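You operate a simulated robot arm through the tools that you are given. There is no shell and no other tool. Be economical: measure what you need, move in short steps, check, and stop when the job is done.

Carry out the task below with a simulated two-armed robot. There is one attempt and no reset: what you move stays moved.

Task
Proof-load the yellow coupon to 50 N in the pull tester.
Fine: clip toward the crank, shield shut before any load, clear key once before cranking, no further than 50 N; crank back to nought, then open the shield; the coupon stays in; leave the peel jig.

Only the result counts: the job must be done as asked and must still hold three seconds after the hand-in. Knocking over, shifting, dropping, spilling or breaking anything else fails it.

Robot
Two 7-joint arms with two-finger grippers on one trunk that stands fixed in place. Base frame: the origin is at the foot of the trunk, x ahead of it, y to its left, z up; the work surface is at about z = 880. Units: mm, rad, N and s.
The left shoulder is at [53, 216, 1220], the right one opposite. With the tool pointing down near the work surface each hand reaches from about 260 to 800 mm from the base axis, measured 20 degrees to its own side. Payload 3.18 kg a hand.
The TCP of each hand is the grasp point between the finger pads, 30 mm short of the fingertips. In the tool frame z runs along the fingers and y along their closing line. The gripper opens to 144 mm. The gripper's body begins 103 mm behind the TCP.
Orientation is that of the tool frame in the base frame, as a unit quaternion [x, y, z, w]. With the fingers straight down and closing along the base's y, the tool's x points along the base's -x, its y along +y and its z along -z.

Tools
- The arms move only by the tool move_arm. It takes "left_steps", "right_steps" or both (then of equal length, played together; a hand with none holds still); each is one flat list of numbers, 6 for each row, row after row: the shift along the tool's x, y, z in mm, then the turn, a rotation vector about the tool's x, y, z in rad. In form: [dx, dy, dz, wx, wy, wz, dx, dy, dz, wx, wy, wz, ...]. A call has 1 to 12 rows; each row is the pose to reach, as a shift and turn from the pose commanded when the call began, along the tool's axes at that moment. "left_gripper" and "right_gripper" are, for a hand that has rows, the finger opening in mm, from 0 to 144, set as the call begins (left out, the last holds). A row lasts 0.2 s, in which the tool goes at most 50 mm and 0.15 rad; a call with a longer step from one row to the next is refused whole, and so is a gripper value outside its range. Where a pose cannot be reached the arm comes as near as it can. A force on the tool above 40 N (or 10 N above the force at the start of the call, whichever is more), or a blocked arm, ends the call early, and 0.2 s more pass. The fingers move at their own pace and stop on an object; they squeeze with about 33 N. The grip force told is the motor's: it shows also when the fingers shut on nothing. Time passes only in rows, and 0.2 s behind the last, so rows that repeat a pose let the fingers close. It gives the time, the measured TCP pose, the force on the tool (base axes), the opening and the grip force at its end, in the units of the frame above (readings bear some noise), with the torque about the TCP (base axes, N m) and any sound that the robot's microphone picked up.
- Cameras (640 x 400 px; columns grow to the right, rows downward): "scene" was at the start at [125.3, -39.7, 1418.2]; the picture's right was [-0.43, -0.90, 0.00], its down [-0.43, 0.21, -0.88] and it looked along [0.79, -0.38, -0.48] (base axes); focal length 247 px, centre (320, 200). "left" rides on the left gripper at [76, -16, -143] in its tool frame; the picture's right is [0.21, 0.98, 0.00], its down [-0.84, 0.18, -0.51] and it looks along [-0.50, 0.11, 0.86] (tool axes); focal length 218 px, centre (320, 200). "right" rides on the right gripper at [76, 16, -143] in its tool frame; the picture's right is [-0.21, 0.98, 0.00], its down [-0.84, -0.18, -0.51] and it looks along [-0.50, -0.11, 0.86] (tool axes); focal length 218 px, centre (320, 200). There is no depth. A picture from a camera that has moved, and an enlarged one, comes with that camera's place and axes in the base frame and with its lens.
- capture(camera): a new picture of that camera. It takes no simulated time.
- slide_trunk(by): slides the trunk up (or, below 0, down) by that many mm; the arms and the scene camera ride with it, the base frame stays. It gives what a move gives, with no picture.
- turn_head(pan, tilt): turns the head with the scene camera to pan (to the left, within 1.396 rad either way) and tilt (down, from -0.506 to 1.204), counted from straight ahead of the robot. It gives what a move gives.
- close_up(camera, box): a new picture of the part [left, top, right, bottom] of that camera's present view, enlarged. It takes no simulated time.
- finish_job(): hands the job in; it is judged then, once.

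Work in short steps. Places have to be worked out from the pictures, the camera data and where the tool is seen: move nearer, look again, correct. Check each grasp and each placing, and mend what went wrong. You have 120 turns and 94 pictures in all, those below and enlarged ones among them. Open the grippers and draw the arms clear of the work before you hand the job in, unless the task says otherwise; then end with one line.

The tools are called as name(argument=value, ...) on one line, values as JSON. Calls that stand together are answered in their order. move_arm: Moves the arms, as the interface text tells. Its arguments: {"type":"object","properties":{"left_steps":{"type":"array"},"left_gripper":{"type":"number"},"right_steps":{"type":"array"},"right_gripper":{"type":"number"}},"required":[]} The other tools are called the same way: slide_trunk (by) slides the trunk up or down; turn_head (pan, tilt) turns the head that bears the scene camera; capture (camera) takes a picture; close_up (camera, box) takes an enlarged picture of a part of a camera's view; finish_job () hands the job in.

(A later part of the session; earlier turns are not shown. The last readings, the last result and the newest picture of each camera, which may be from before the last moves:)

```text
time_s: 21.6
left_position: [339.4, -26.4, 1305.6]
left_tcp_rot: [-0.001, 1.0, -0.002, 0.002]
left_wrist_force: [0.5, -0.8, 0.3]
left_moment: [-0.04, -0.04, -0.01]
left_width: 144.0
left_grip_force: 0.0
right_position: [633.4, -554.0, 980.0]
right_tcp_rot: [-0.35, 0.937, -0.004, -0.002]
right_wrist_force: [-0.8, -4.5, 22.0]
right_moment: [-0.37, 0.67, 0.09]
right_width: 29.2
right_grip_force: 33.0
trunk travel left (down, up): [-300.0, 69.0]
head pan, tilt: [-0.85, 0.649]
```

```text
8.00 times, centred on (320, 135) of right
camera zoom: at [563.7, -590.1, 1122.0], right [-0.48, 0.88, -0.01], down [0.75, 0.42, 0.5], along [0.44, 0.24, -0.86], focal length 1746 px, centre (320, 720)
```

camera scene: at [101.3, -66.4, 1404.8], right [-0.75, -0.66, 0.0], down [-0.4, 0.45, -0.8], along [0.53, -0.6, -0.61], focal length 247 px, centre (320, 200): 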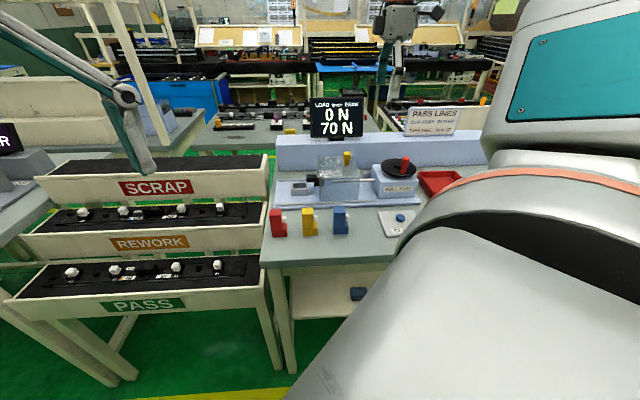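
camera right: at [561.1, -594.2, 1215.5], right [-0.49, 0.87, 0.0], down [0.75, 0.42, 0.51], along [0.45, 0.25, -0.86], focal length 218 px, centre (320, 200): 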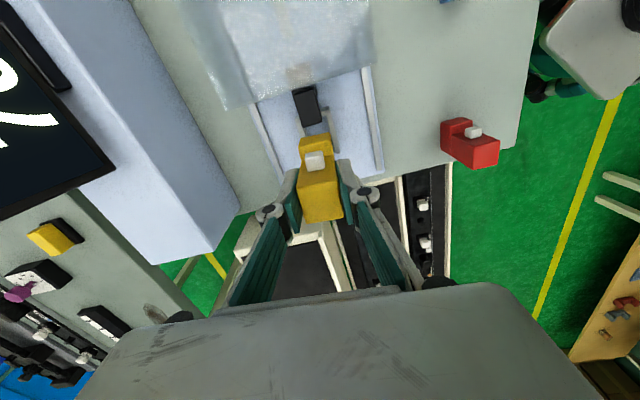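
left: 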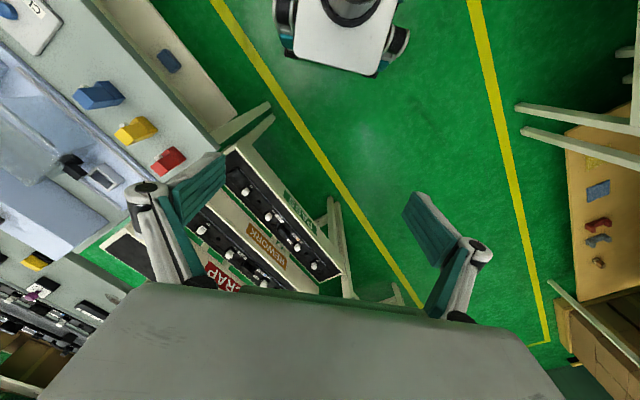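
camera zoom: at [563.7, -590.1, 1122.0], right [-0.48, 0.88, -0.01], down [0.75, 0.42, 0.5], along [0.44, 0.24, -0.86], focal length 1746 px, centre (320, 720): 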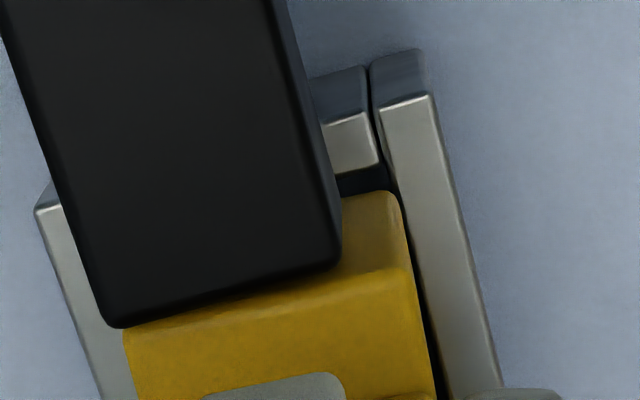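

The moments place the contacts at opposite corners (front/+u now, rear/−u before): a yaw mismatch. The rails also show the table is turned about 0.055 rad more than my tool. I lift, yaw by −0.055 about tool z, and set n ≈ 835.7.

move_arm(right_steps=[0, 0, -6, 0, 0, 0, 0.7, -1.5, -6, 0, 0, -0.055, 0.7, -1.5, -6, 0, 0, -0.055, 0.7, -1.5, -6, 0, 0, -0.055])

close_up(camera="right", box=[290, 110, 350, 160])

close_up(camera="scene", box=[285, 165, 325, 200])

```text
time_s: 22.6
left_position: [341.9, -27.9, 1305.7]
left_tcp_rot: [-0.001, 1.0, -0.001, 0.0]
left_wrist_force: [-0.3, -0.6, 0.1]
left_moment: [-0.04, 0.04, -0.07]
left_width: 144.0
left_grip_force: 0.0
right_position: [631.7, -554.5, 980.0]
right_tcp_rot: [-0.375, 0.927, -0.002, -0.005]
right_wrist_force: [0.3, -0.2, -0.9]
right_moment: [-0.03, 0.02, 0.0]
right_width: 29.5
right_grip_force: 32.5
trunk travel left (down, up): [-300.0, 69.0]
head pan, tilt: [-0.85, 0.649]
```

```text
8.00 times, centred on (320, 135) of right
camera zoom: at [566.8, -596.1, 1123.2], right [-0.53, 0.85, 0.0], down [0.73, 0.46, 0.5], along [0.42, 0.26, -0.87], focal length 1746 px, centre (320, 720)
```

zoom: 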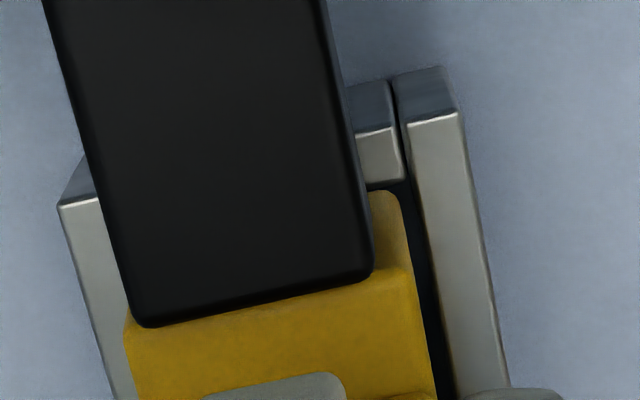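

```text
11.43 times, centred on (305, 182) of scene
camera zoom: at [100.5, -65.6, 1404.9], right [-0.75, -0.66, 0.0], down [-0.4, 0.45, -0.8], along [0.53, -0.6, -0.6], focal length 2820 px, centre (491, 400)
```

zoom: 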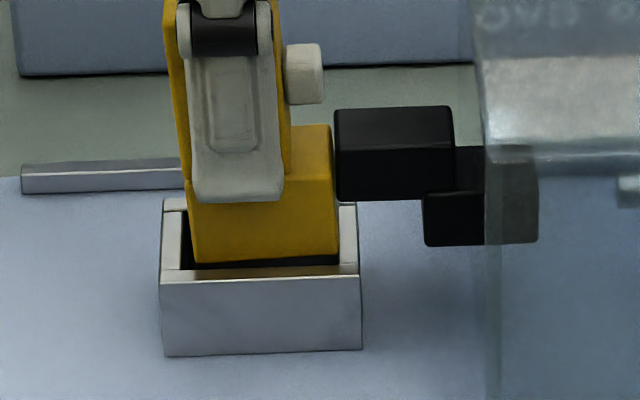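

Yaw is now parallel and the front gap is even; u needs −2 mm. I shift and lower.

move_arm(right_steps=[-2, 0, -1, 0, 0, 0, -2, 0, -1, 0, 0, 0, -2, 0, 2, 0, 0, 0, -2, 0, 5, 0, 0, 0, -2, 0, 8, 0, 0, 0])

close_up(camera="scene", box=[285, 165, 325, 200])

```text
time_s: 23.8
left_position: [342.1, -27.9, 1305.0]
left_tcp_rot: [-0.001, 1.0, -0.001, 0.0]
left_wrist_force: [-0.3, 1.1, -0.6]
left_moment: [-0.01, -0.01, 0.01]
left_width: 143.9
left_grip_force: 0.1
right_position: [635.1, -554.7, 971.9]
right_tcp_rot: [-0.376, 0.927, -0.002, -0.004]
right_wrist_force: [0.3, 0.7, -0.7]
right_moment: [-0.02, 0.02, 0.0]
right_width: 29.1
right_grip_force: 32.7
trunk travel left (down, up): [-300.0, 69.0]
head pan, tilt: [-0.85, 0.649]
```

```text
11.43 times, centred on (305, 182) of scene
camera zoom: at [100.6, -65.6, 1404.9], right [-0.75, -0.66, 0.0], down [-0.4, 0.45, -0.8], along [0.53, -0.6, -0.6], focal length 2820 px, centre (491, 400)
```

zoom: 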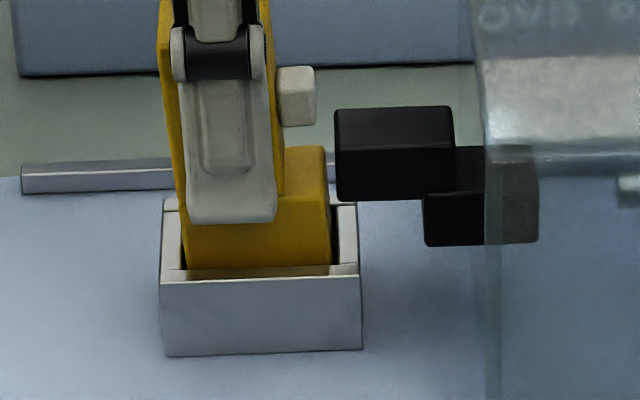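

It entered the socket with no force. I lower further until the floor.

move_arm(right_steps=[0, 0, 4, 0, 0, 0, 0, 0, 8, 0, 0, 0, 0, 0, 12, 0, 0, 0, 0, 0, 16, 0, 0, 0, 0, 0, 18, 0, 0, 0])

close_up(camera="scene", box=[275, 150, 345, 200])

```text
time_s: 25.0
left_position: [341.1, -28.6, 1305.9]
left_tcp_rot: [0.0, 1.0, -0.001, 0.0]
left_wrist_force: [0.4, -0.6, 0.0]
left_moment: [-0.01, -0.01, -0.02]
left_width: 143.9
left_grip_force: 0.1
right_position: [634.5, -554.0, 954.6]
right_tcp_rot: [-0.376, 0.927, -0.003, -0.003]
right_wrist_force: [-0.1, 0.6, -0.5]
right_moment: [0.0, -0.01, -0.01]
right_width: 28.9
right_grip_force: 32.6
trunk travel left (down, up): [-300.0, 69.0]
head pan, tilt: [-0.85, 0.649]
```

```text
8.00 times, centred on (310, 175) of scene
camera zoom: at [100.6, -65.6, 1404.9], right [-0.75, -0.66, 0.0], down [-0.4, 0.45, -0.8], along [0.53, -0.6, -0.6], focal length 1974 px, centre (400, 400)
```

zoom: 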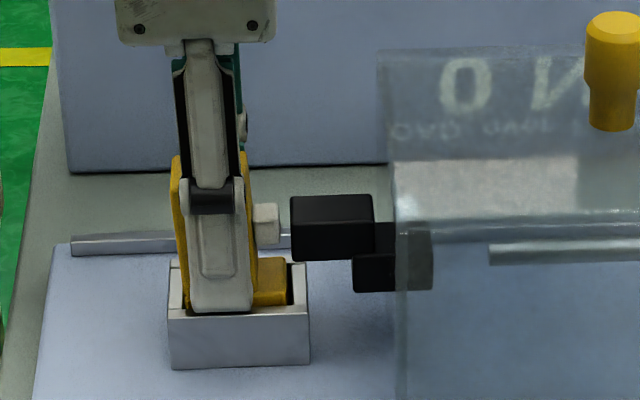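

No floor contact yet; 3 mm more (fingertips just above the rim).

move_arm(right_steps=[0, 0, 1.5, 0, 0, 0, 0, 0, 3, 0, 0, 0, 0, 0, 3.5, 0, 0, 0])

```text
time_s: 25.8
left_position: [341.2, -27.3, 1306.6]
left_tcp_rot: [0.0, 1.0, -0.001, -0.001]
left_wrist_force: [0.7, -0.3, 0.2]
left_moment: [-0.06, 0.0, 0.01]
left_width: 144.2
left_grip_force: 0.0
right_position: [635.0, -556.4, 953.5]
right_tcp_rot: [-0.376, 0.927, -0.003, -0.003]
right_wrist_force: [-1.9, 0.9, 7.5]
right_moment: [0.18, 0.1, 0.06]
right_width: 29.0
right_grip_force: 32.4
trunk travel left (down, up): [-300.0, 69.0]
head pan, tilt: [-0.85, 0.649]
```

Contact of 7.5 N: seated (or nearly). I open the fingers and look.

move_arm(right_steps=[0, 0, 0, 0, 0, 0, 0, 0, 0, 0, 0, 0, 0, 0, -30, 0, 0, 0, 0, 0, -70, 0, 0, 0, 0, 0, -110, 0, 0, 0], right_gripper=70)

close_up(camera="scene", box=[275, 150, 345, 200])

close_up(camera="right", box=[270, 70, 370, 180])

```text
time_s: 27.0
left_position: [340.7, -27.2, 1306.2]
left_tcp_rot: [0.0, 1.0, -0.001, 0.0]
left_wrist_force: [-1.3, -0.5, -0.3]
left_moment: [-0.02, -0.03, -0.01]
left_width: 144.1
left_grip_force: 0.0
right_position: [635.9, -553.3, 1063.4]
right_tcp_rot: [-0.376, 0.927, -0.003, -0.005]
right_wrist_force: [-0.6, -0.1, -0.5]
right_moment: [-0.02, -0.05, -0.02]
right_width: 70.2
right_grip_force: 0.0
trunk travel left (down, up): [-300.0, 69.0]
head pan, tilt: [-0.85, 0.649]
```

```text
8.00 times, centred on (310, 175) of scene
camera zoom: at [99.8, -64.9, 1405.1], right [-0.75, -0.66, 0.0], down [-0.4, 0.45, -0.8], along [0.53, -0.6, -0.6], focal length 1974 px, centre (400, 400)
```

zoom: 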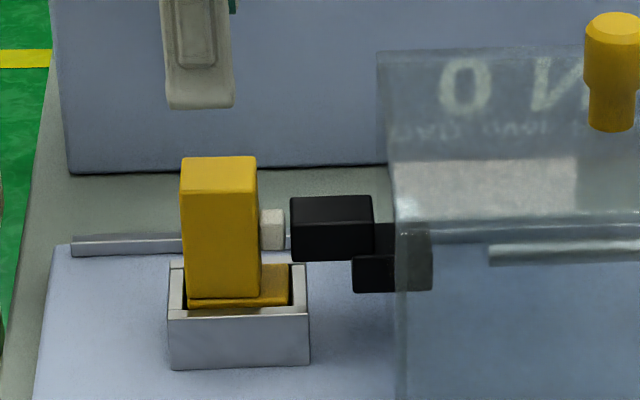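

```text
3.64 times, centred on (320, 125) of right
camera zoom: at [568.7, -593.1, 1206.5], right [-0.53, 0.85, 0.0], down [0.73, 0.46, 0.5], along [0.43, 0.26, -0.87], focal length 794 px, centre (320, 473)
```

zoom: 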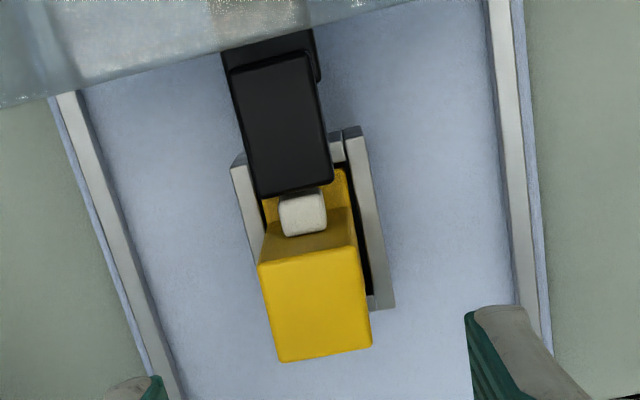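

The coupon sits in the socket with the clip toward the hook. Next the shield: I raise a little and move above its yellow knob (about (517,−672)).

move_arm(right_steps=[0, 0, -40, 0, 0, 0, 42, 0, -40, 0, 0, 0, 84, 0, -40, 0, 0, 0, 126, -1, -40, 0, 0, 0, 167, -2, -40, 0, 0, 0, 167, -2, -40, 0, 0, 0])

capture(camera="right")

close_up(camera="scene", box=[275, 110, 435, 250])

```text
time_s: 28.4
left_position: [342.1, -27.0, 1305.7]
left_tcp_rot: [-0.001, 1.0, -0.001, 0.0]
left_wrist_force: [-0.1, -0.1, 0.3]
left_moment: [-0.03, 0.02, -0.03]
left_width: 144.1
left_grip_force: 0.0
right_position: [515.8, -670.2, 1100.9]
right_tcp_rot: [-0.376, 0.927, -0.002, -0.004]
right_wrist_force: [0.1, 0.9, 0.8]
right_moment: [0.0, -0.01, 0.01]
right_width: 70.2
right_grip_force: 0.2
trunk travel left (down, up): [-300.0, 69.0]
head pan, tilt: [-0.85, 0.649]
```

```text
48 pictures are left
camera right: at [450.6, -709.7, 1243.8], right [-0.53, 0.85, 0.0], down [0.73, 0.46, 0.5], along [0.42, 0.26, -0.87], focal length 218 px, centre (320, 200)
```

right: 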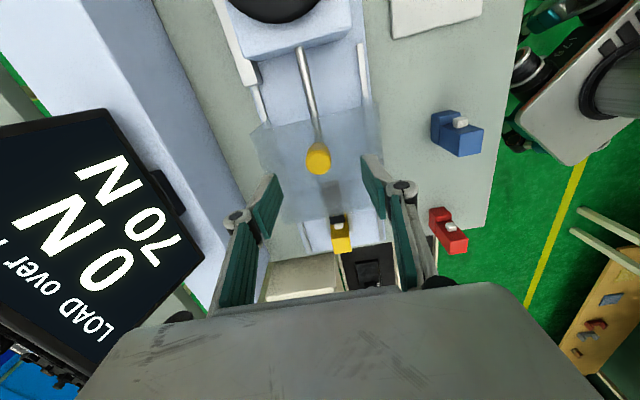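

```text
2.86 times, centred on (355, 180) of scene
camera zoom: at [100.9, -65.2, 1404.9], right [-0.75, -0.66, 0.0], down [-0.4, 0.45, -0.8], along [0.53, -0.6, -0.6], focal length 705 px, centre (220, 257)
```

zoom: 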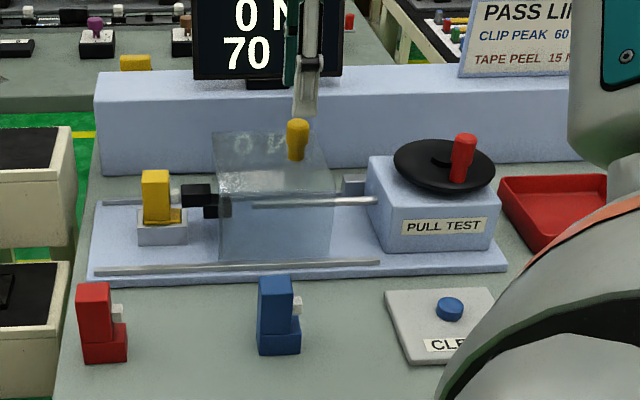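

The knob lies directly under the TCP, and the hand camera can read the display (0 N / 70 N). I descend to z ≈ 1030 and close on the knob.

move_arm(right_steps=[0, 0, 35, 0, 0, 0, 0, 0, 68, 0, 0, 0, 0, 0, 71, 0, 0, 0])

move_arm(right_steps=[0, 0, 0, 0, 0, 0, 0, 0, 0, 0, 0, 0, 0, 0, 0, 0, 0, 0], right_gripper=10)

close_up(camera="scene", box=[275, 110, 435, 250])

```text
time_s: 29.2
left_position: [341.4, -28.0, 1305.9]
left_tcp_rot: [-0.001, 1.0, 0.0, 0.0]
left_wrist_force: [0.8, -0.2, 0.6]
left_moment: [-0.02, -0.01, -0.03]
left_width: 143.9
left_grip_force: 0.0
right_position: [515.5, -670.1, 1030.5]
right_tcp_rot: [-0.375, 0.927, -0.002, -0.004]
right_wrist_force: [-1.0, 0.4, -0.1]
right_moment: [0.0, 0.0, -0.02]
right_width: 69.9
right_grip_force: 0.0
trunk travel left (down, up): [-300.0, 69.0]
head pan, tilt: [-0.85, 0.649]
```

```text
time_s: 30.0
left_position: [342.3, -27.2, 1304.6]
left_tcp_rot: [-0.001, 1.0, -0.002, 0.0]
left_wrist_force: [0.5, 0.0, -0.4]
left_moment: [0.01, 0.0, -0.01]
left_width: 143.8
left_grip_force: 0.0
right_position: [515.8, -671.5, 1030.4]
right_tcp_rot: [-0.375, 0.927, -0.003, -0.003]
right_wrist_force: [4.9, -5.3, 0.2]
right_moment: [-0.28, -0.05, -0.02]
right_width: 25.4
right_grip_force: 45.2
trunk travel left (down, up): [-300.0, 69.0]
head pan, tilt: [-0.85, 0.649]
```

```text
2.86 times, centred on (355, 180) of scene
camera zoom: at [101.0, -66.1, 1404.9], right [-0.75, -0.66, 0.0], down [-0.4, 0.45, -0.8], along [0.53, -0.6, -0.61], focal length 705 px, centre (220, 257)
```

zoom: 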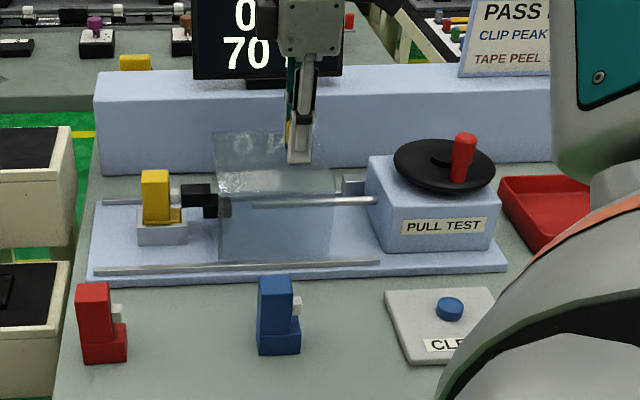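

Knob gripped (25.4 mm). I drag it 40 mm toward −u and check the forces.

move_arm(right_steps=[-8, -1.5, 0, 0, 0, 0, -16, -1.5, 0, 0, 0, 0, -24, -1.5, 0, 0, 0, 0, -32, -1.5, 0, 0, 0, 0, -40, -1.5, 0, 0, 0, 0])

close_up(camera="scene", box=[275, 110, 435, 250])

```text
time_s: 31.2
left_position: [340.9, -26.8, 1306.5]
left_tcp_rot: [-0.001, 1.0, -0.002, 0.0]
left_wrist_force: [-0.7, 0.8, 0.0]
left_moment: [-0.04, -0.01, 0.01]
left_width: 144.1
left_grip_force: 0.0
right_position: [544.7, -643.4, 1030.9]
right_tcp_rot: [-0.375, 0.927, 0.0, -0.005]
right_wrist_force: [-15.6, 13.5, -7.7]
right_moment: [0.02, 0.87, -0.07]
right_width: 25.3
right_grip_force: 45.3
trunk travel left (down, up): [-300.0, 69.0]
head pan, tilt: [-0.85, 0.649]
```

```text
2.86 times, centred on (355, 180) of scene
camera zoom: at [99.5, -64.3, 1405.0], right [-0.75, -0.66, 0.0], down [-0.4, 0.45, -0.8], along [0.53, -0.6, -0.6], focal length 705 px, centre (220, 257)
```

zoom: 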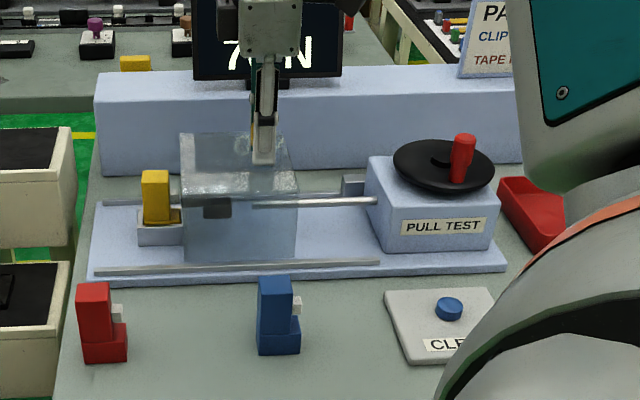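

Shield slides freely; side force −20 N in n means I overcorrected. I give back 1.2 mm and continue 50 mm.

move_arm(right_steps=[-8, 1.2, 0, 0, 0, 0, -16, 1.2, 0, 0, 0, 0, -25, 1.2, 0, 0, 0, 0, -34, 1.2, 0, 0, 0, 0, -42, 1.2, 0, 0, 0, 0, -50, 1.2, 0, 0, 0, 0])

close_up(camera="scene", box=[275, 110, 435, 250])

```text
time_s: 32.6
left_position: [340.7, -26.6, 1306.6]
left_tcp_rot: [-0.001, 1.0, -0.002, 0.001]
left_wrist_force: [0.3, 0.0, 0.3]
left_moment: [-0.02, 0.05, 0.02]
left_width: 143.8
left_grip_force: 0.0
right_position: [581.0, -608.2, 1030.3]
right_tcp_rot: [-0.375, 0.927, -0.002, -0.006]
right_wrist_force: [-14.7, 14.5, -9.2]
right_moment: [0.35, 0.46, -0.03]
right_width: 25.2
right_grip_force: 44.7
trunk travel left (down, up): [-300.0, 69.0]
head pan, tilt: [-0.85, 0.649]
```

```text
2.86 times, centred on (355, 180) of scene
camera zoom: at [99.4, -64.5, 1405.1], right [-0.75, -0.66, 0.0], down [-0.4, 0.45, -0.8], along [0.53, -0.6, -0.6], focal length 705 px, centre (220, 257)
```

zoom: 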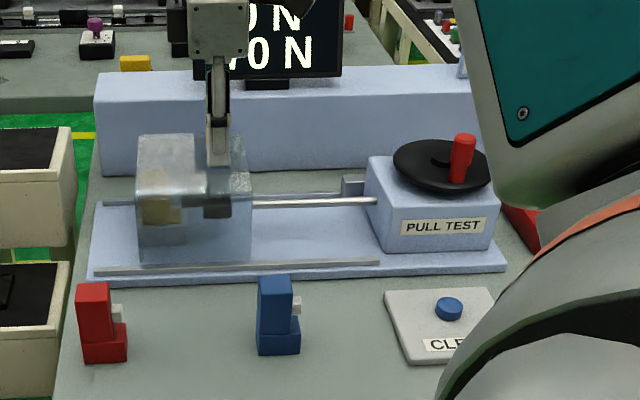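

The shield now covers the coupon; I continue toward the stop with a bit more side relief.

move_arm(right_steps=[-6, 1.2, 0, 0, 0, 0, -12, 1.2, 0, 0, 0, 0, -18, 1.4, 0, 0, 0, 0, -24, 1.4, 0, 0, 0, 0, -30, 1.5, 0, 0, 0, 0, -36, 1.5, 0, 0, 0, 0])

close_up(camera="scene", box=[275, 110, 435, 250])

```text
time_s: 34.0
left_position: [339.7, -27.7, 1305.4]
left_tcp_rot: [-0.001, 1.0, 0.0, 0.0]
left_wrist_force: [0.1, -0.1, -0.3]
left_moment: [0.01, -0.01, 0.03]
left_width: 144.1
left_grip_force: 0.0
right_position: [605.5, -581.7, 1029.7]
right_tcp_rot: [-0.375, 0.927, -0.002, -0.004]
right_wrist_force: [-13.7, 12.0, -9.2]
right_moment: [-0.1, 0.73, 0.02]
right_width: 25.4
right_grip_force: 44.8
trunk travel left (down, up): [-300.0, 69.0]
head pan, tilt: [-0.85, 0.649]
```

```text
2.86 times, centred on (355, 180) of scene
camera zoom: at [99.7, -64.7, 1405.1], right [-0.75, -0.66, 0.0], down [-0.4, 0.45, -0.8], along [0.53, -0.6, -0.6], focal length 705 px, centre (220, 257)
```

zoom: 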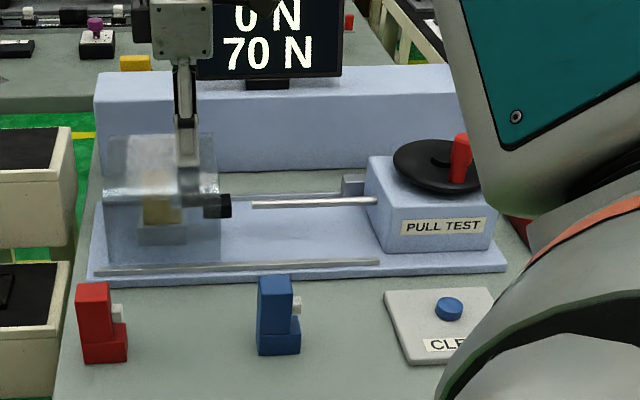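

Still moving; shield left edge is near the rail end. I continue gently up to 15 mm to find the stop.

move_arm(right_steps=[-4, 1.2, 0, 0, 0, 0, -8, 1.2, 0, 0, 0, 0, -12, 1.2, 0, 0, 0, 0, -15, 1.2, 0, 0, 0, 0])

close_up(camera="scene", box=[275, 110, 435, 250])

```text
time_s: 35.0
left_position: [339.4, -28.5, 1307.0]
left_tcp_rot: [-0.001, 1.0, 0.0, 0.001]
left_wrist_force: [-0.4, 0.5, -0.2]
left_moment: [0.0, 0.02, 0.0]
left_width: 144.1
left_grip_force: 0.1
right_position: [610.6, -576.7, 1031.9]
right_tcp_rot: [-0.374, 0.927, -0.003, -0.005]
right_wrist_force: [-33.5, -14.7, -1.7]
right_moment: [-0.39, 0.95, 0.0]
right_width: 25.8
right_grip_force: 45.3
trunk travel left (down, up): [-300.0, 69.0]
head pan, tilt: [-0.85, 0.649]
```

```text
2.86 times, centred on (355, 180) of scene
camera zoom: at [96.8, -67.0, 1405.2], right [-0.75, -0.66, 0.0], down [-0.4, 0.46, -0.8], along [0.53, -0.6, -0.6], focal length 705 px, centre (220, 257)
```

zoom: 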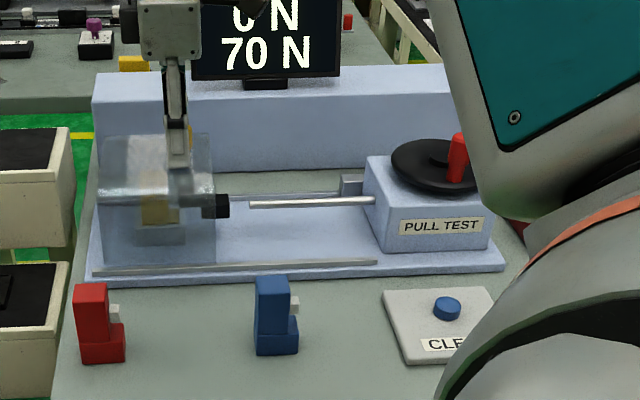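

A 34 N stop: the shield is shut. I relax the push by 7 mm of command, open the fingers and rise.

move_arm(right_steps=[6, 0, 0, 0, 0, 0, 6, 0, 0, 0, 0, 0])

move_arm(right_steps=[0, 0, 0, 0, 0, 0, 0, 0, 0, 0, 0, 0, 0, 0, -40, 0, 0, 0, 0, 0, -80, 0, 0, 0], right_gripper=60)

close_up(camera="scene", box=[275, 110, 435, 250])

```text
time_s: 35.6
left_position: [340.5, -28.3, 1306.1]
left_tcp_rot: [-0.001, 1.0, 0.0, 0.001]
left_wrist_force: [0.3, 0.1, 0.4]
left_moment: [-0.04, 0.01, -0.01]
left_width: 144.0
left_grip_force: 0.0
right_position: [611.5, -576.7, 1031.8]
right_tcp_rot: [-0.376, 0.926, -0.003, -0.003]
right_wrist_force: [-13.5, -5.8, -1.9]
right_moment: [-0.64, 0.78, 0.05]
right_width: 25.3
right_grip_force: 44.7
trunk travel left (down, up): [-300.0, 69.0]
head pan, tilt: [-0.85, 0.649]
```

```text
time_s: 36.6
left_position: [340.8, -27.6, 1306.4]
left_tcp_rot: [-0.001, 1.0, -0.002, 0.0]
left_wrist_force: [-0.6, 0.1, 0.9]
left_moment: [0.02, 0.01, 0.0]
left_width: 144.1
left_grip_force: 0.1
right_position: [610.5, -573.1, 1112.5]
right_tcp_rot: [-0.376, 0.927, -0.003, -0.003]
right_wrist_force: [-0.2, 0.2, 0.9]
right_moment: [0.01, -0.02, 0.0]
right_width: 60.4
right_grip_force: 0.0
trunk travel left (down, up): [-300.0, 69.0]
head pan, tilt: [-0.85, 0.649]
```

```text
2.86 times, centred on (355, 180) of scene
camera zoom: at [100.4, -65.4, 1405.0], right [-0.75, -0.66, 0.0], down [-0.4, 0.45, -0.8], along [0.53, -0.6, -0.6], focal length 705 px, centre (220, 257)
```

zoom: 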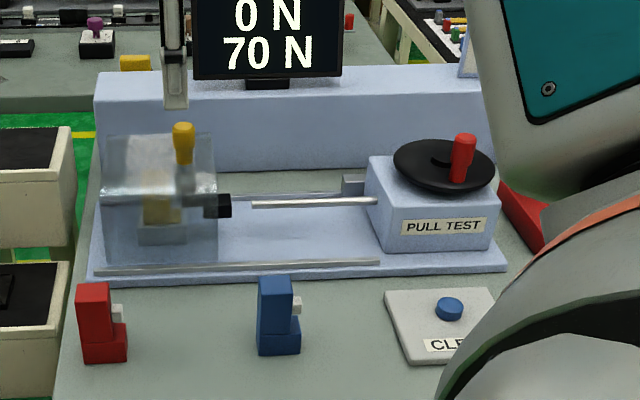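

Shield closed over coupon and hook. Next, the clear key at about (295,−665): I move above it with closed fingers.

move_arm(right_steps=[41, 22, 0, 0, 0, 0, 82, 44, 0, 0, 0, 0, 124, 66, 0, 0, 0, 0, 166, 88, 0, 0, 0, 0, 208, 110, 0, 0, 0, 0, 250, 132, 10, 0, 0, 0, 290, 154, 30, 0, 0, 0, 290, 154, 30, 0, 0, 0], right_gripper=0)

capture(camera="right")

```text
time_s: 38.4
left_position: [341.3, -28.0, 1304.6]
left_tcp_rot: [-0.001, 1.0, -0.001, -0.001]
left_wrist_force: [0.2, 1.5, -0.3]
left_moment: [-0.01, 0.05, -0.04]
left_width: 144.2
left_grip_force: 0.2
right_position: [296.0, -666.2, 1086.1]
right_tcp_rot: [-0.376, 0.927, -0.003, -0.004]
right_wrist_force: [0.3, 0.4, 0.2]
right_moment: [0.0, -0.01, 0.01]
right_width: 0.0
right_grip_force: 30.4
trunk travel left (down, up): [-300.0, 69.0]
head pan, tilt: [-0.85, 0.649]
```

```text
40 pictures are left
camera right: at [229.8, -706.7, 1228.7], right [-0.53, 0.85, 0.0], down [0.73, 0.46, 0.5], along [0.42, 0.26, -0.87], focal length 218 px, centre (320, 200)
```

right: 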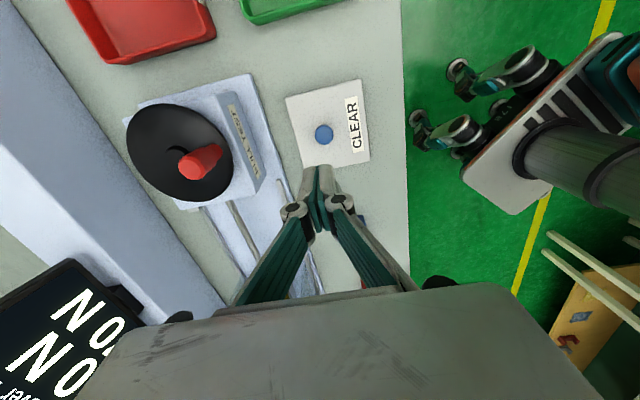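

The key is about 5 mm off the tool axis; I shift and descend to fingertips ≈ 915.

move_arm(right_steps=[-5, 5, 30, 0, 0, 0, -5, 5, 75, 0, 0, 0, -5, 5, 120, 0, 0, 0, -5, 5, 141, 0, 0, 0, -5, 5, 141, 0, 0, 0])

close_up(camera="right", box=[260, 60, 400, 240])

close_up(camera="scene", box=[360, 160, 460, 260])

```text
time_s: 39.6
left_position: [342.2, -28.4, 1306.4]
left_tcp_rot: [-0.001, 1.0, -0.001, 0.0]
left_wrist_force: [-0.3, 0.1, -0.5]
left_moment: [-0.01, 0.0, -0.02]
left_width: 144.3
left_grip_force: 0.1
right_position: [295.2, -662.1, 943.0]
right_tcp_rot: [-0.376, 0.927, -0.003, -0.003]
right_wrist_force: [0.2, 0.5, 0.5]
right_moment: [-0.04, 0.02, 0.01]
right_width: 0.0
right_grip_force: 30.9
trunk travel left (down, up): [-300.0, 69.0]
head pan, tilt: [-0.85, 0.649]
```

```text
2.22 times, centred on (330, 150) of right
camera zoom: at [229.6, -702.3, 1085.5], right [-0.53, 0.85, 0.0], down [0.73, 0.46, 0.5], along [0.43, 0.26, -0.87], focal length 485 px, centre (298, 311)
```

zoom: 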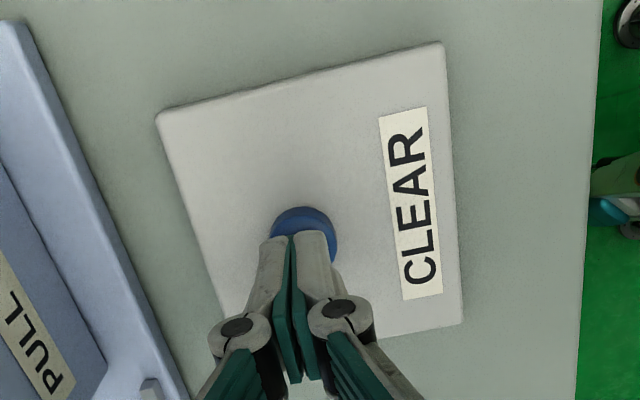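

```text
4.00 times, centred on (410, 210) of scene
camera zoom: at [100.6, -65.5, 1405.0], right [-0.75, -0.66, 0.0], down [-0.4, 0.45, -0.8], along [0.53, -0.6, -0.6], focal length 987 px, centre (-40, 160)
```

zoom: 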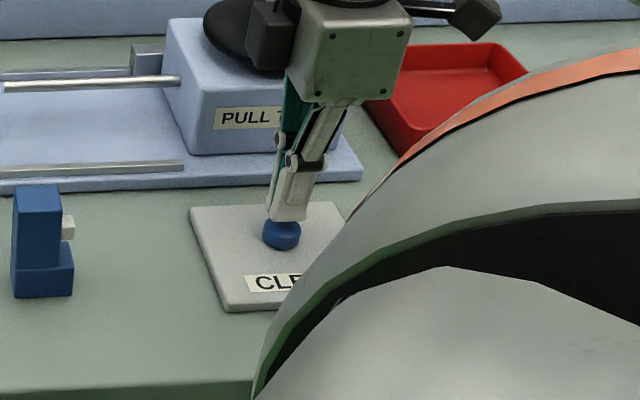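

Fingertips are over the key; I press straight down in small steps.

move_arm(right_steps=[0, 2, 3, 0, 0, 0, 0, 2, 6, 0, 0, 0, 0, 2, 9, 0, 0, 0, 0, 2, 12, 0, 0, 0])

close_up(camera="scene", box=[290, 80, 430, 250])

```text
time_s: 40.6
left_position: [341.9, -28.3, 1306.3]
left_tcp_rot: [-0.001, 1.0, 0.0, 0.0]
left_wrist_force: [1.3, 0.0, -0.5]
left_moment: [-0.02, -0.01, 0.02]
left_width: 143.9
left_grip_force: 0.0
right_position: [294.3, -660.2, 929.2]
right_tcp_rot: [-0.376, 0.927, -0.003, -0.004]
right_wrist_force: [-0.2, -0.7, 2.7]
right_moment: [0.0, -0.02, -0.05]
right_width: 6.1
right_grip_force: 30.4
trunk travel left (down, up): [-300.0, 69.0]
head pan, tilt: [-0.85, 0.649]
heard: click
```

```text
2.35 times, centred on (360, 165) of scene
camera zoom: at [100.5, -65.5, 1405.0], right [-0.75, -0.66, 0.0], down [-0.4, 0.45, -0.8], along [0.53, -0.6, -0.6], focal length 580 px, centre (226, 282)
```

zoom: 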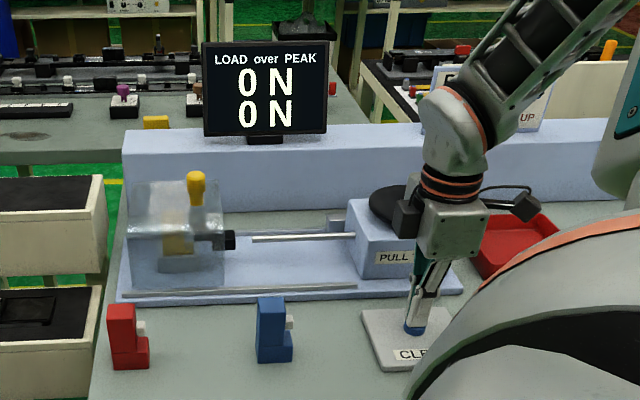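

Click heard and the peak reads 0. I rise straight up, then go above the crank knob (about (358,−769)) with fingers open to 70.

move_arm(right_steps=[0, 0, -40, 0, 0, 0, 0, 0, -85, 0, 0, 0, 0, 0, -130, 0, 0, 0, 0, 0, -171, 0, 0, 0])

move_arm(right_steps=[10, -41, 0, 0, 0, 0, 20, -82, 0, 0, 0, 0, 30, -122, 0, 0, 0, 0, 30, -122, 0, 0, 0, 0], right_gripper=70)

capture(camera="right")

```text
time_s: 41.6
left_position: [341.5, -29.0, 1306.4]
left_tcp_rot: [-0.001, 1.0, 0.0, 0.0]
left_wrist_force: [-0.3, -0.2, 0.8]
left_moment: [-0.02, 0.04, -0.04]
left_width: 143.9
left_grip_force: 0.0
right_position: [292.8, -659.4, 1101.6]
right_tcp_rot: [-0.375, 0.927, -0.002, -0.004]
right_wrist_force: [-0.7, 0.0, -0.1]
right_moment: [-0.04, 0.01, 0.05]
right_width: 0.0
right_grip_force: 31.7
trunk travel left (down, up): [-300.0, 69.0]
head pan, tilt: [-0.85, 0.649]
```

```text
time_s: 42.6
left_position: [340.6, -26.8, 1305.5]
left_tcp_rot: [-0.001, 1.0, -0.001, 0.0]
left_wrist_force: [0.1, -0.1, -0.4]
left_moment: [0.0, -0.03, 0.06]
left_width: 144.0
left_grip_force: 0.1
right_position: [358.4, -767.6, 1103.6]
right_tcp_rot: [-0.376, 0.927, -0.003, -0.003]
right_wrist_force: [-0.2, -0.1, 0.5]
right_moment: [-0.03, -0.01, 0.01]
right_width: 70.1
right_grip_force: 0.1
trunk travel left (down, up): [-300.0, 69.0]
head pan, tilt: [-0.85, 0.649]
```

```text
36 pictures are left
camera right: at [292.5, -807.2, 1246.8], right [-0.53, 0.85, 0.0], down [0.73, 0.46, 0.5], along [0.43, 0.26, -0.87], focal length 218 px, centre (320, 200)
```

right: 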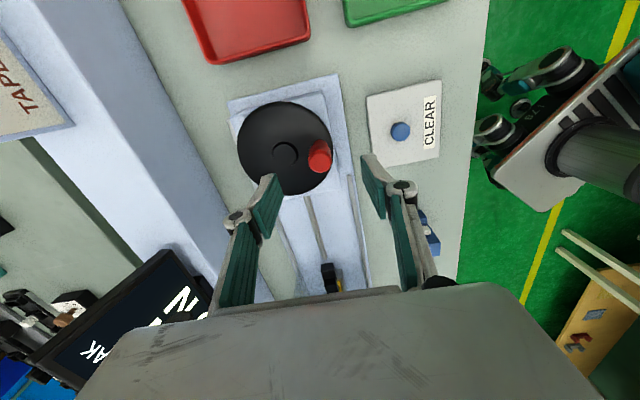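

The knob lies directly below the TCP, hub 45 mm behind it (+n). I descend 75 mm and close.

move_arm(right_steps=[0, 0, 35, 0, 0, 0, 0, 0, 70, 0, 0, 0, 0, 0, 74, 0, 0, 0])

move_arm(right_steps=[0, 0, 0, 0, 0, 0, 0, 0, 0, 0, 0, 0, 0, 0, 0, 0, 0, 0], right_gripper=10)

close_up(camera="scene", box=[290, 80, 430, 250])

```text
time_s: 43.4
left_position: [342.4, -27.8, 1306.7]
left_tcp_rot: [-0.001, 1.0, -0.001, 0.0]
left_wrist_force: [0.0, -0.7, 0.2]
left_moment: [-0.01, -0.03, 0.03]
left_width: 143.8
left_grip_force: 0.0
right_position: [358.4, -767.8, 1028.8]
right_tcp_rot: [-0.375, 0.927, -0.003, -0.003]
right_wrist_force: [-0.6, 0.1, 0.0]
right_moment: [-0.06, 0.01, -0.02]
right_width: 70.1
right_grip_force: 0.1
trunk travel left (down, up): [-300.0, 69.0]
head pan, tilt: [-0.85, 0.649]
```

```text
time_s: 44.2
left_position: [342.1, -26.9, 1306.4]
left_tcp_rot: [-0.001, 1.0, -0.001, -0.001]
left_wrist_force: [-0.3, -0.3, -0.4]
left_moment: [-0.02, 0.01, 0.0]
left_width: 144.1
left_grip_force: 0.0
right_position: [358.5, -768.0, 1027.6]
right_tcp_rot: [-0.376, 0.927, -0.002, -0.005]
right_wrist_force: [-4.3, 4.9, -3.5]
right_moment: [0.08, 0.2, 0.03]
right_width: 23.5
right_grip_force: 45.2
trunk travel left (down, up): [-300.0, 69.0]
head pan, tilt: [-0.85, 0.649]
```

```text
2.35 times, centred on (360, 165) of scene
camera zoom: at [100.2, -65.2, 1404.9], right [-0.75, -0.66, 0.0], down [-0.4, 0.45, -0.8], along [0.53, -0.6, -0.6], focal length 580 px, centre (226, 282)
```

zoom: 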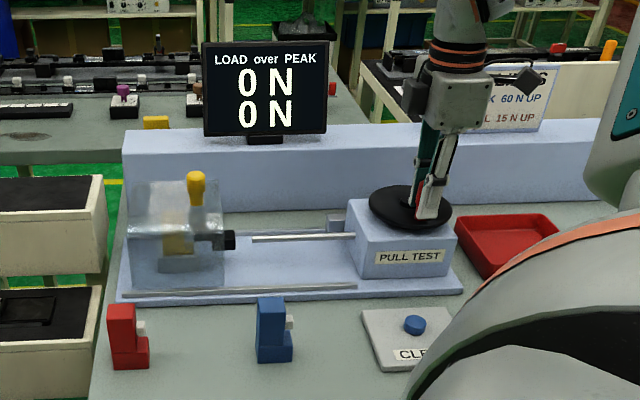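

Knob gripped. I try a small 8° clockwise turn (about the hub at +n 45 mm) and watch load and hook.

move_arm(right_steps=[-3.2, -0.1, 0, 0, 0, 0, -6.3, -0.4, 0, 0, 0, 0, -6.3, -0.4, 0, 0, 0, 0])

close_up(camera="scene", box=[290, 80, 430, 250])

```text
time_s: 45.0
left_position: [340.5, -27.5, 1305.9]
left_tcp_rot: [-0.001, 1.0, -0.001, 0.0]
left_wrist_force: [-1.0, -0.5, 0.3]
left_moment: [0.01, 0.0, -0.01]
left_width: 144.0
left_grip_force: 0.1
right_position: [362.8, -764.9, 1029.0]
right_tcp_rot: [-0.376, 0.927, -0.002, -0.003]
right_wrist_force: [-8.7, 0.8, -2.0]
right_moment: [-0.47, 0.68, -0.23]
right_width: 23.4
right_grip_force: 44.8
trunk travel left (down, up): [-300.0, 69.0]
head pan, tilt: [-0.85, 0.649]
```

```text
2.35 times, centred on (360, 165) of scene
camera zoom: at [99.6, -65.6, 1405.0], right [-0.75, -0.66, 0.0], down [-0.4, 0.45, -0.8], along [0.53, -0.6, -0.6], focal length 580 px, centre (226, 282)
```

zoom: 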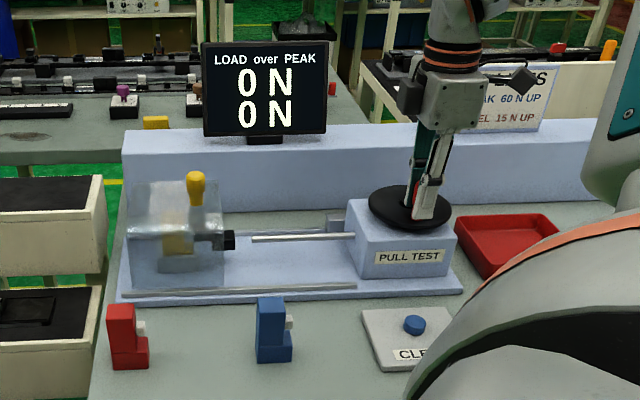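

Moved 5.3 mm with mild resistance, load still 0. I continue another 8° clockwise.

move_arm(right_steps=[-3.1, -0.6, 0, 0, 0, 0, -6.1, -1.3, 0, 0, 0, 0, -6.1, -1.3, 0, 0, 0, 0])

close_up(camera="scene", box=[290, 80, 430, 250])

```text
time_s: 45.8
left_position: [340.7, -28.7, 1305.1]
left_tcp_rot: [-0.001, 1.0, -0.001, 0.0]
left_wrist_force: [-0.3, 0.6, 0.3]
left_moment: [-0.03, 0.0, -0.01]
left_width: 143.8
left_grip_force: 0.0
right_position: [369.1, -758.9, 1028.6]
right_tcp_rot: [-0.375, 0.927, -0.002, -0.003]
right_wrist_force: [-6.2, 5.4, -1.7]
right_moment: [0.82, -0.51, -0.11]
right_width: 23.1
right_grip_force: 44.8
trunk travel left (down, up): [-300.0, 69.0]
head pan, tilt: [-0.85, 0.649]
```

```text
2.35 times, centred on (360, 165) of scene
camera zoom: at [99.8, -65.1, 1405.0], right [-0.75, -0.66, 0.0], down [-0.4, 0.45, -0.8], along [0.53, -0.6, -0.6], focal length 580 px, centre (226, 282)
```

zoom: 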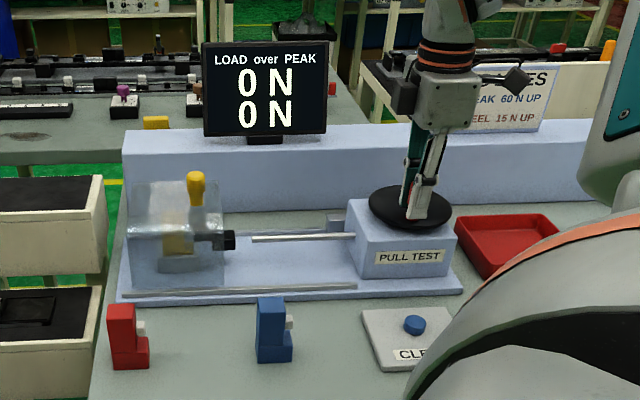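

The crank turns freely clockwise (about 18° so far), load still 0. I continue to ~33°.

move_arm(right_steps=[-6, -2.2, 0, 0, 0, 0, -11.9, -5.4, 0, 0, 0, 0, -11.9, -5.4, 0, 0, 0, 0])

close_up(camera="scene", box=[290, 90, 400, 220])

```text
time_s: 46.6
left_position: [340.9, -25.7, 1306.0]
left_tcp_rot: [0.0, 1.0, -0.002, 0.0]
left_wrist_force: [-0.2, -0.2, 0.0]
left_moment: [0.02, 0.03, -0.02]
left_width: 143.6
left_grip_force: 0.0
right_position: [379.3, -753.2, 1028.7]
right_tcp_rot: [-0.375, 0.927, -0.001, -0.004]
right_wrist_force: [-14.4, 12.9, 0.8]
right_moment: [0.01, 0.76, -0.43]
right_width: 23.6
right_grip_force: 44.5
trunk travel left (down, up): [-300.0, 69.0]
head pan, tilt: [-0.85, 0.649]
```

```text
3.08 times, centred on (345, 155) of scene
camera zoom: at [98.9, -63.7, 1405.1], right [-0.75, -0.66, 0.0], down [-0.4, 0.45, -0.8], along [0.53, -0.6, -0.6], focal length 759 px, centre (243, 338)
```

zoom: 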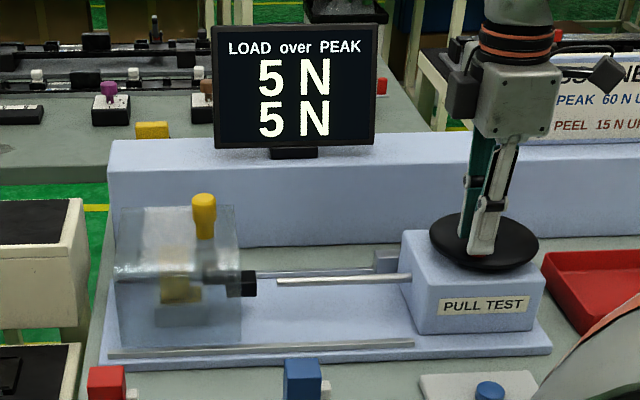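

Clockwise loads it: 5 N. The pads slip along the knob's tangent a bit, so I control mostly by n from here; next a small step (n +4 mm).

move_arm(right_steps=[-1, -2, 0, 0, 0, 0, -2, -4, 0, 0, 0, 0, -2, -4, 0, 0, 0, 0])

close_up(camera="scene", box=[330, 90, 430, 190])

```text
time_s: 47.4
left_position: [340.9, -26.0, 1305.4]
left_tcp_rot: [-0.002, 1.0, -0.002, 0.0]
left_wrist_force: [-0.4, -1.0, -0.2]
left_moment: [-0.04, -0.02, 0.0]
left_width: 143.9
left_grip_force: 0.1
right_position: [382.6, -752.9, 1029.3]
right_tcp_rot: [-0.375, 0.927, 0.002, -0.004]
right_wrist_force: [-15.0, 25.1, -2.9]
right_moment: [0.59, 0.45, -0.52]
right_width: 23.4
right_grip_force: 45.5
trunk travel left (down, up): [-300.0, 69.0]
head pan, tilt: [-0.85, 0.649]
```

```text
4.00 times, centred on (380, 140) of scene
camera zoom: at [98.9, -62.7, 1405.2], right [-0.75, -0.66, 0.0], down [-0.4, 0.45, -0.8], along [0.53, -0.6, -0.6], focal length 987 px, centre (80, 440)
```

zoom: 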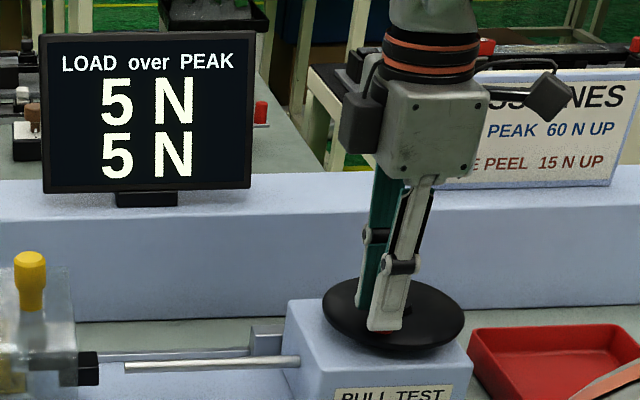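

Load is unchanged while the radial force grows, so I look at how the knob sits in the fingers.

capture(camera="right")

```text
30 pictures are left
camera right: at [316.9, -793.2, 1171.3], right [-0.53, 0.85, 0.0], down [0.73, 0.46, 0.5], along [0.42, 0.27, -0.87], focal length 218 px, centre (320, 200)
```

right: 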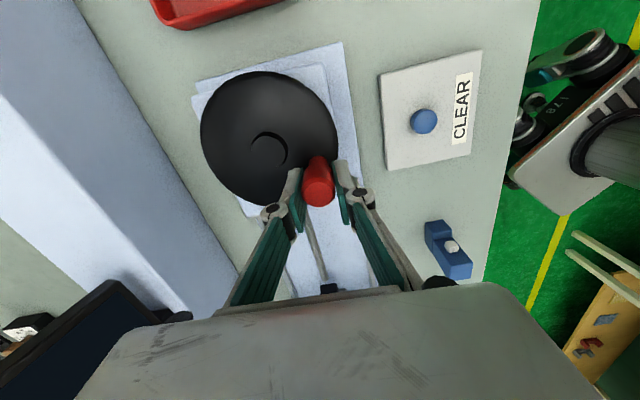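

The knob sits 6 mm off-centre along the pads (crank at ~31°, 5 N). I release, recentre on the knob, yaw the tool 0.6 rad so the closing line runs along the crank tangent, and look.

move_arm(right_steps=[0, 4, 0, 0, 0, 0, 3, 5, 0, 0, 0, 0, 5.5, 5, 0, 0, 0, 0, 5.5, 5, 0, 0, 0, -0.15, 5.5, 5, 0, 0, 0, -0.3, 5.5, 5, 0, 0, 0, -0.45, 5.5, 5, 0, 0, 0, -0.6, 5.5, 5, 0, 0, 0, -0.6], right_gripper=70)

capture(camera="right")

close_up(camera="scene", box=[330, 90, 430, 190])

```text
time_s: 49.2
left_position: [342.6, -27.8, 1306.3]
left_tcp_rot: [0.0, 1.0, -0.002, 0.0]
left_wrist_force: [0.0, 0.0, 0.2]
left_moment: [-0.02, -0.01, 0.03]
left_width: 144.0
left_grip_force: 0.0
right_position: [378.1, -758.7, 1027.7]
right_tcp_rot: [-0.634, 0.773, -0.001, -0.004]
right_wrist_force: [-0.1, -0.1, 0.0]
right_moment: [0.0, -0.01, -0.02]
right_width: 70.0
right_grip_force: 0.0
trunk travel left (down, up): [-300.0, 69.0]
head pan, tilt: [-0.85, 0.649]
```

```text
29 pictures are left
camera right: at [347.0, -827.7, 1170.7], right [-0.92, 0.4, 0.0], down [0.35, 0.79, 0.5], along [0.2, 0.46, -0.87], focal length 218 px, centre (320, 200)
```

right: 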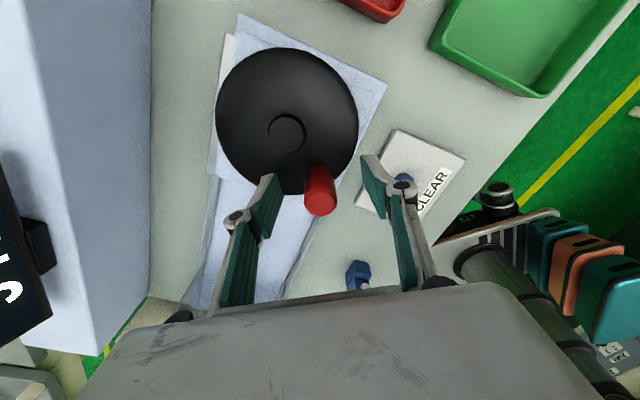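

```text
4.00 times, centred on (380, 140) of scene
camera zoom: at [100.5, -65.3, 1405.0], right [-0.75, -0.66, 0.0], down [-0.4, 0.45, -0.8], along [0.53, -0.6, -0.6], focal length 987 px, centre (80, 440)
```

zoom: 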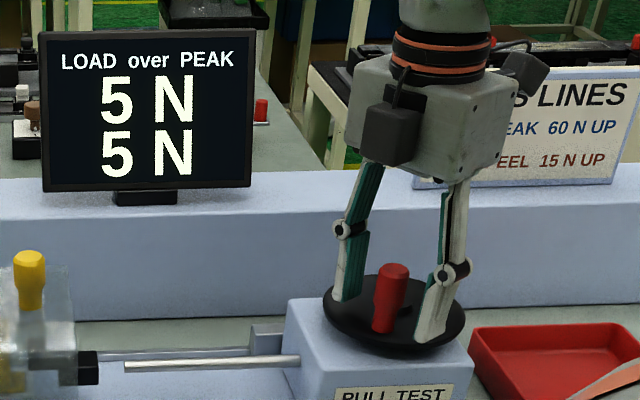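

The load holds at 5 N when released (the crank stays put). Knob is at (−3.4,−1.3) and hub at (38.3,−19.8) in the tool frame, r = 45.6. I centre on the knob and close.

move_arm(right_steps=[-3.4, -1.3, 0, 0, 0, 0, -3.4, -1.3, 0, 0, 0, 0, -3.4, -1.3, 0, 0, 0, 0, -3.4, -1.3, 0, 0, 0, 0], right_gripper=10)

```text
time_s: 50.2
left_position: [341.3, -27.8, 1307.0]
left_tcp_rot: [-0.001, 1.0, -0.001, 0.0]
left_wrist_force: [-0.8, 0.4, -0.2]
left_moment: [-0.02, -0.01, 0.01]
left_width: 144.0
left_grip_force: 0.0
right_position: [379.2, -756.8, 1026.3]
right_tcp_rot: [-0.632, 0.775, -0.002, -0.005]
right_wrist_force: [-4.3, -7.6, 1.4]
right_moment: [-0.29, 0.18, -0.19]
right_width: 23.5
right_grip_force: 45.6
trunk travel left (down, up): [-300.0, 69.0]
head pan, tilt: [-0.85, 0.649]
```

Gripped at r = 44.6. I turn 10° clockwise, yawing the tool with the crank.

move_arm(right_steps=[-1.45, -3.7, 0, 0, 0, 0.087, -2.6, -7.5, 0, 0, 0, 0.1745, -2.6, -7.5, 0, 0, 0, 0.1745])

close_up(camera="scene", box=[330, 90, 430, 190])

```text
time_s: 51.0
left_position: [340.7, -28.0, 1306.4]
left_tcp_rot: [0.0, 1.0, -0.001, 0.0]
left_wrist_force: [-0.3, 0.3, -0.1]
left_moment: [0.01, -0.03, 0.03]
left_width: 144.1
left_grip_force: 0.0
right_position: [387.4, -754.2, 1027.7]
right_tcp_rot: [-0.563, 0.827, -0.002, -0.004]
right_wrist_force: [-4.4, -11.1, 4.1]
right_moment: [-0.61, 0.25, -0.16]
right_width: 23.3
right_grip_force: 44.9
trunk travel left (down, up): [-300.0, 69.0]
head pan, tilt: [-0.85, 0.649]
```

```text
4.00 times, centred on (380, 140) of scene
camera zoom: at [99.8, -66.4, 1405.0], right [-0.75, -0.66, 0.0], down [-0.4, 0.45, -0.8], along [0.53, -0.6, -0.6], focal length 987 px, centre (80, 440)
```

zoom: 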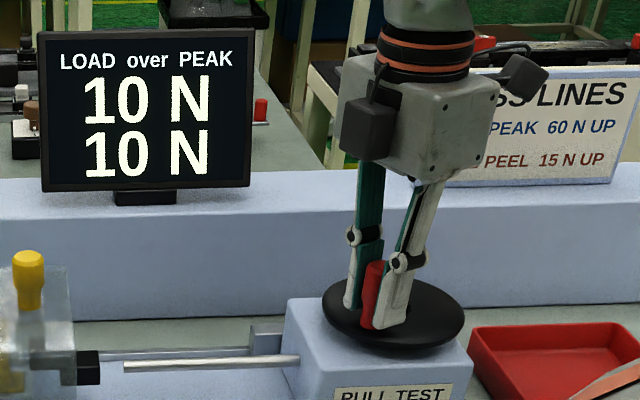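

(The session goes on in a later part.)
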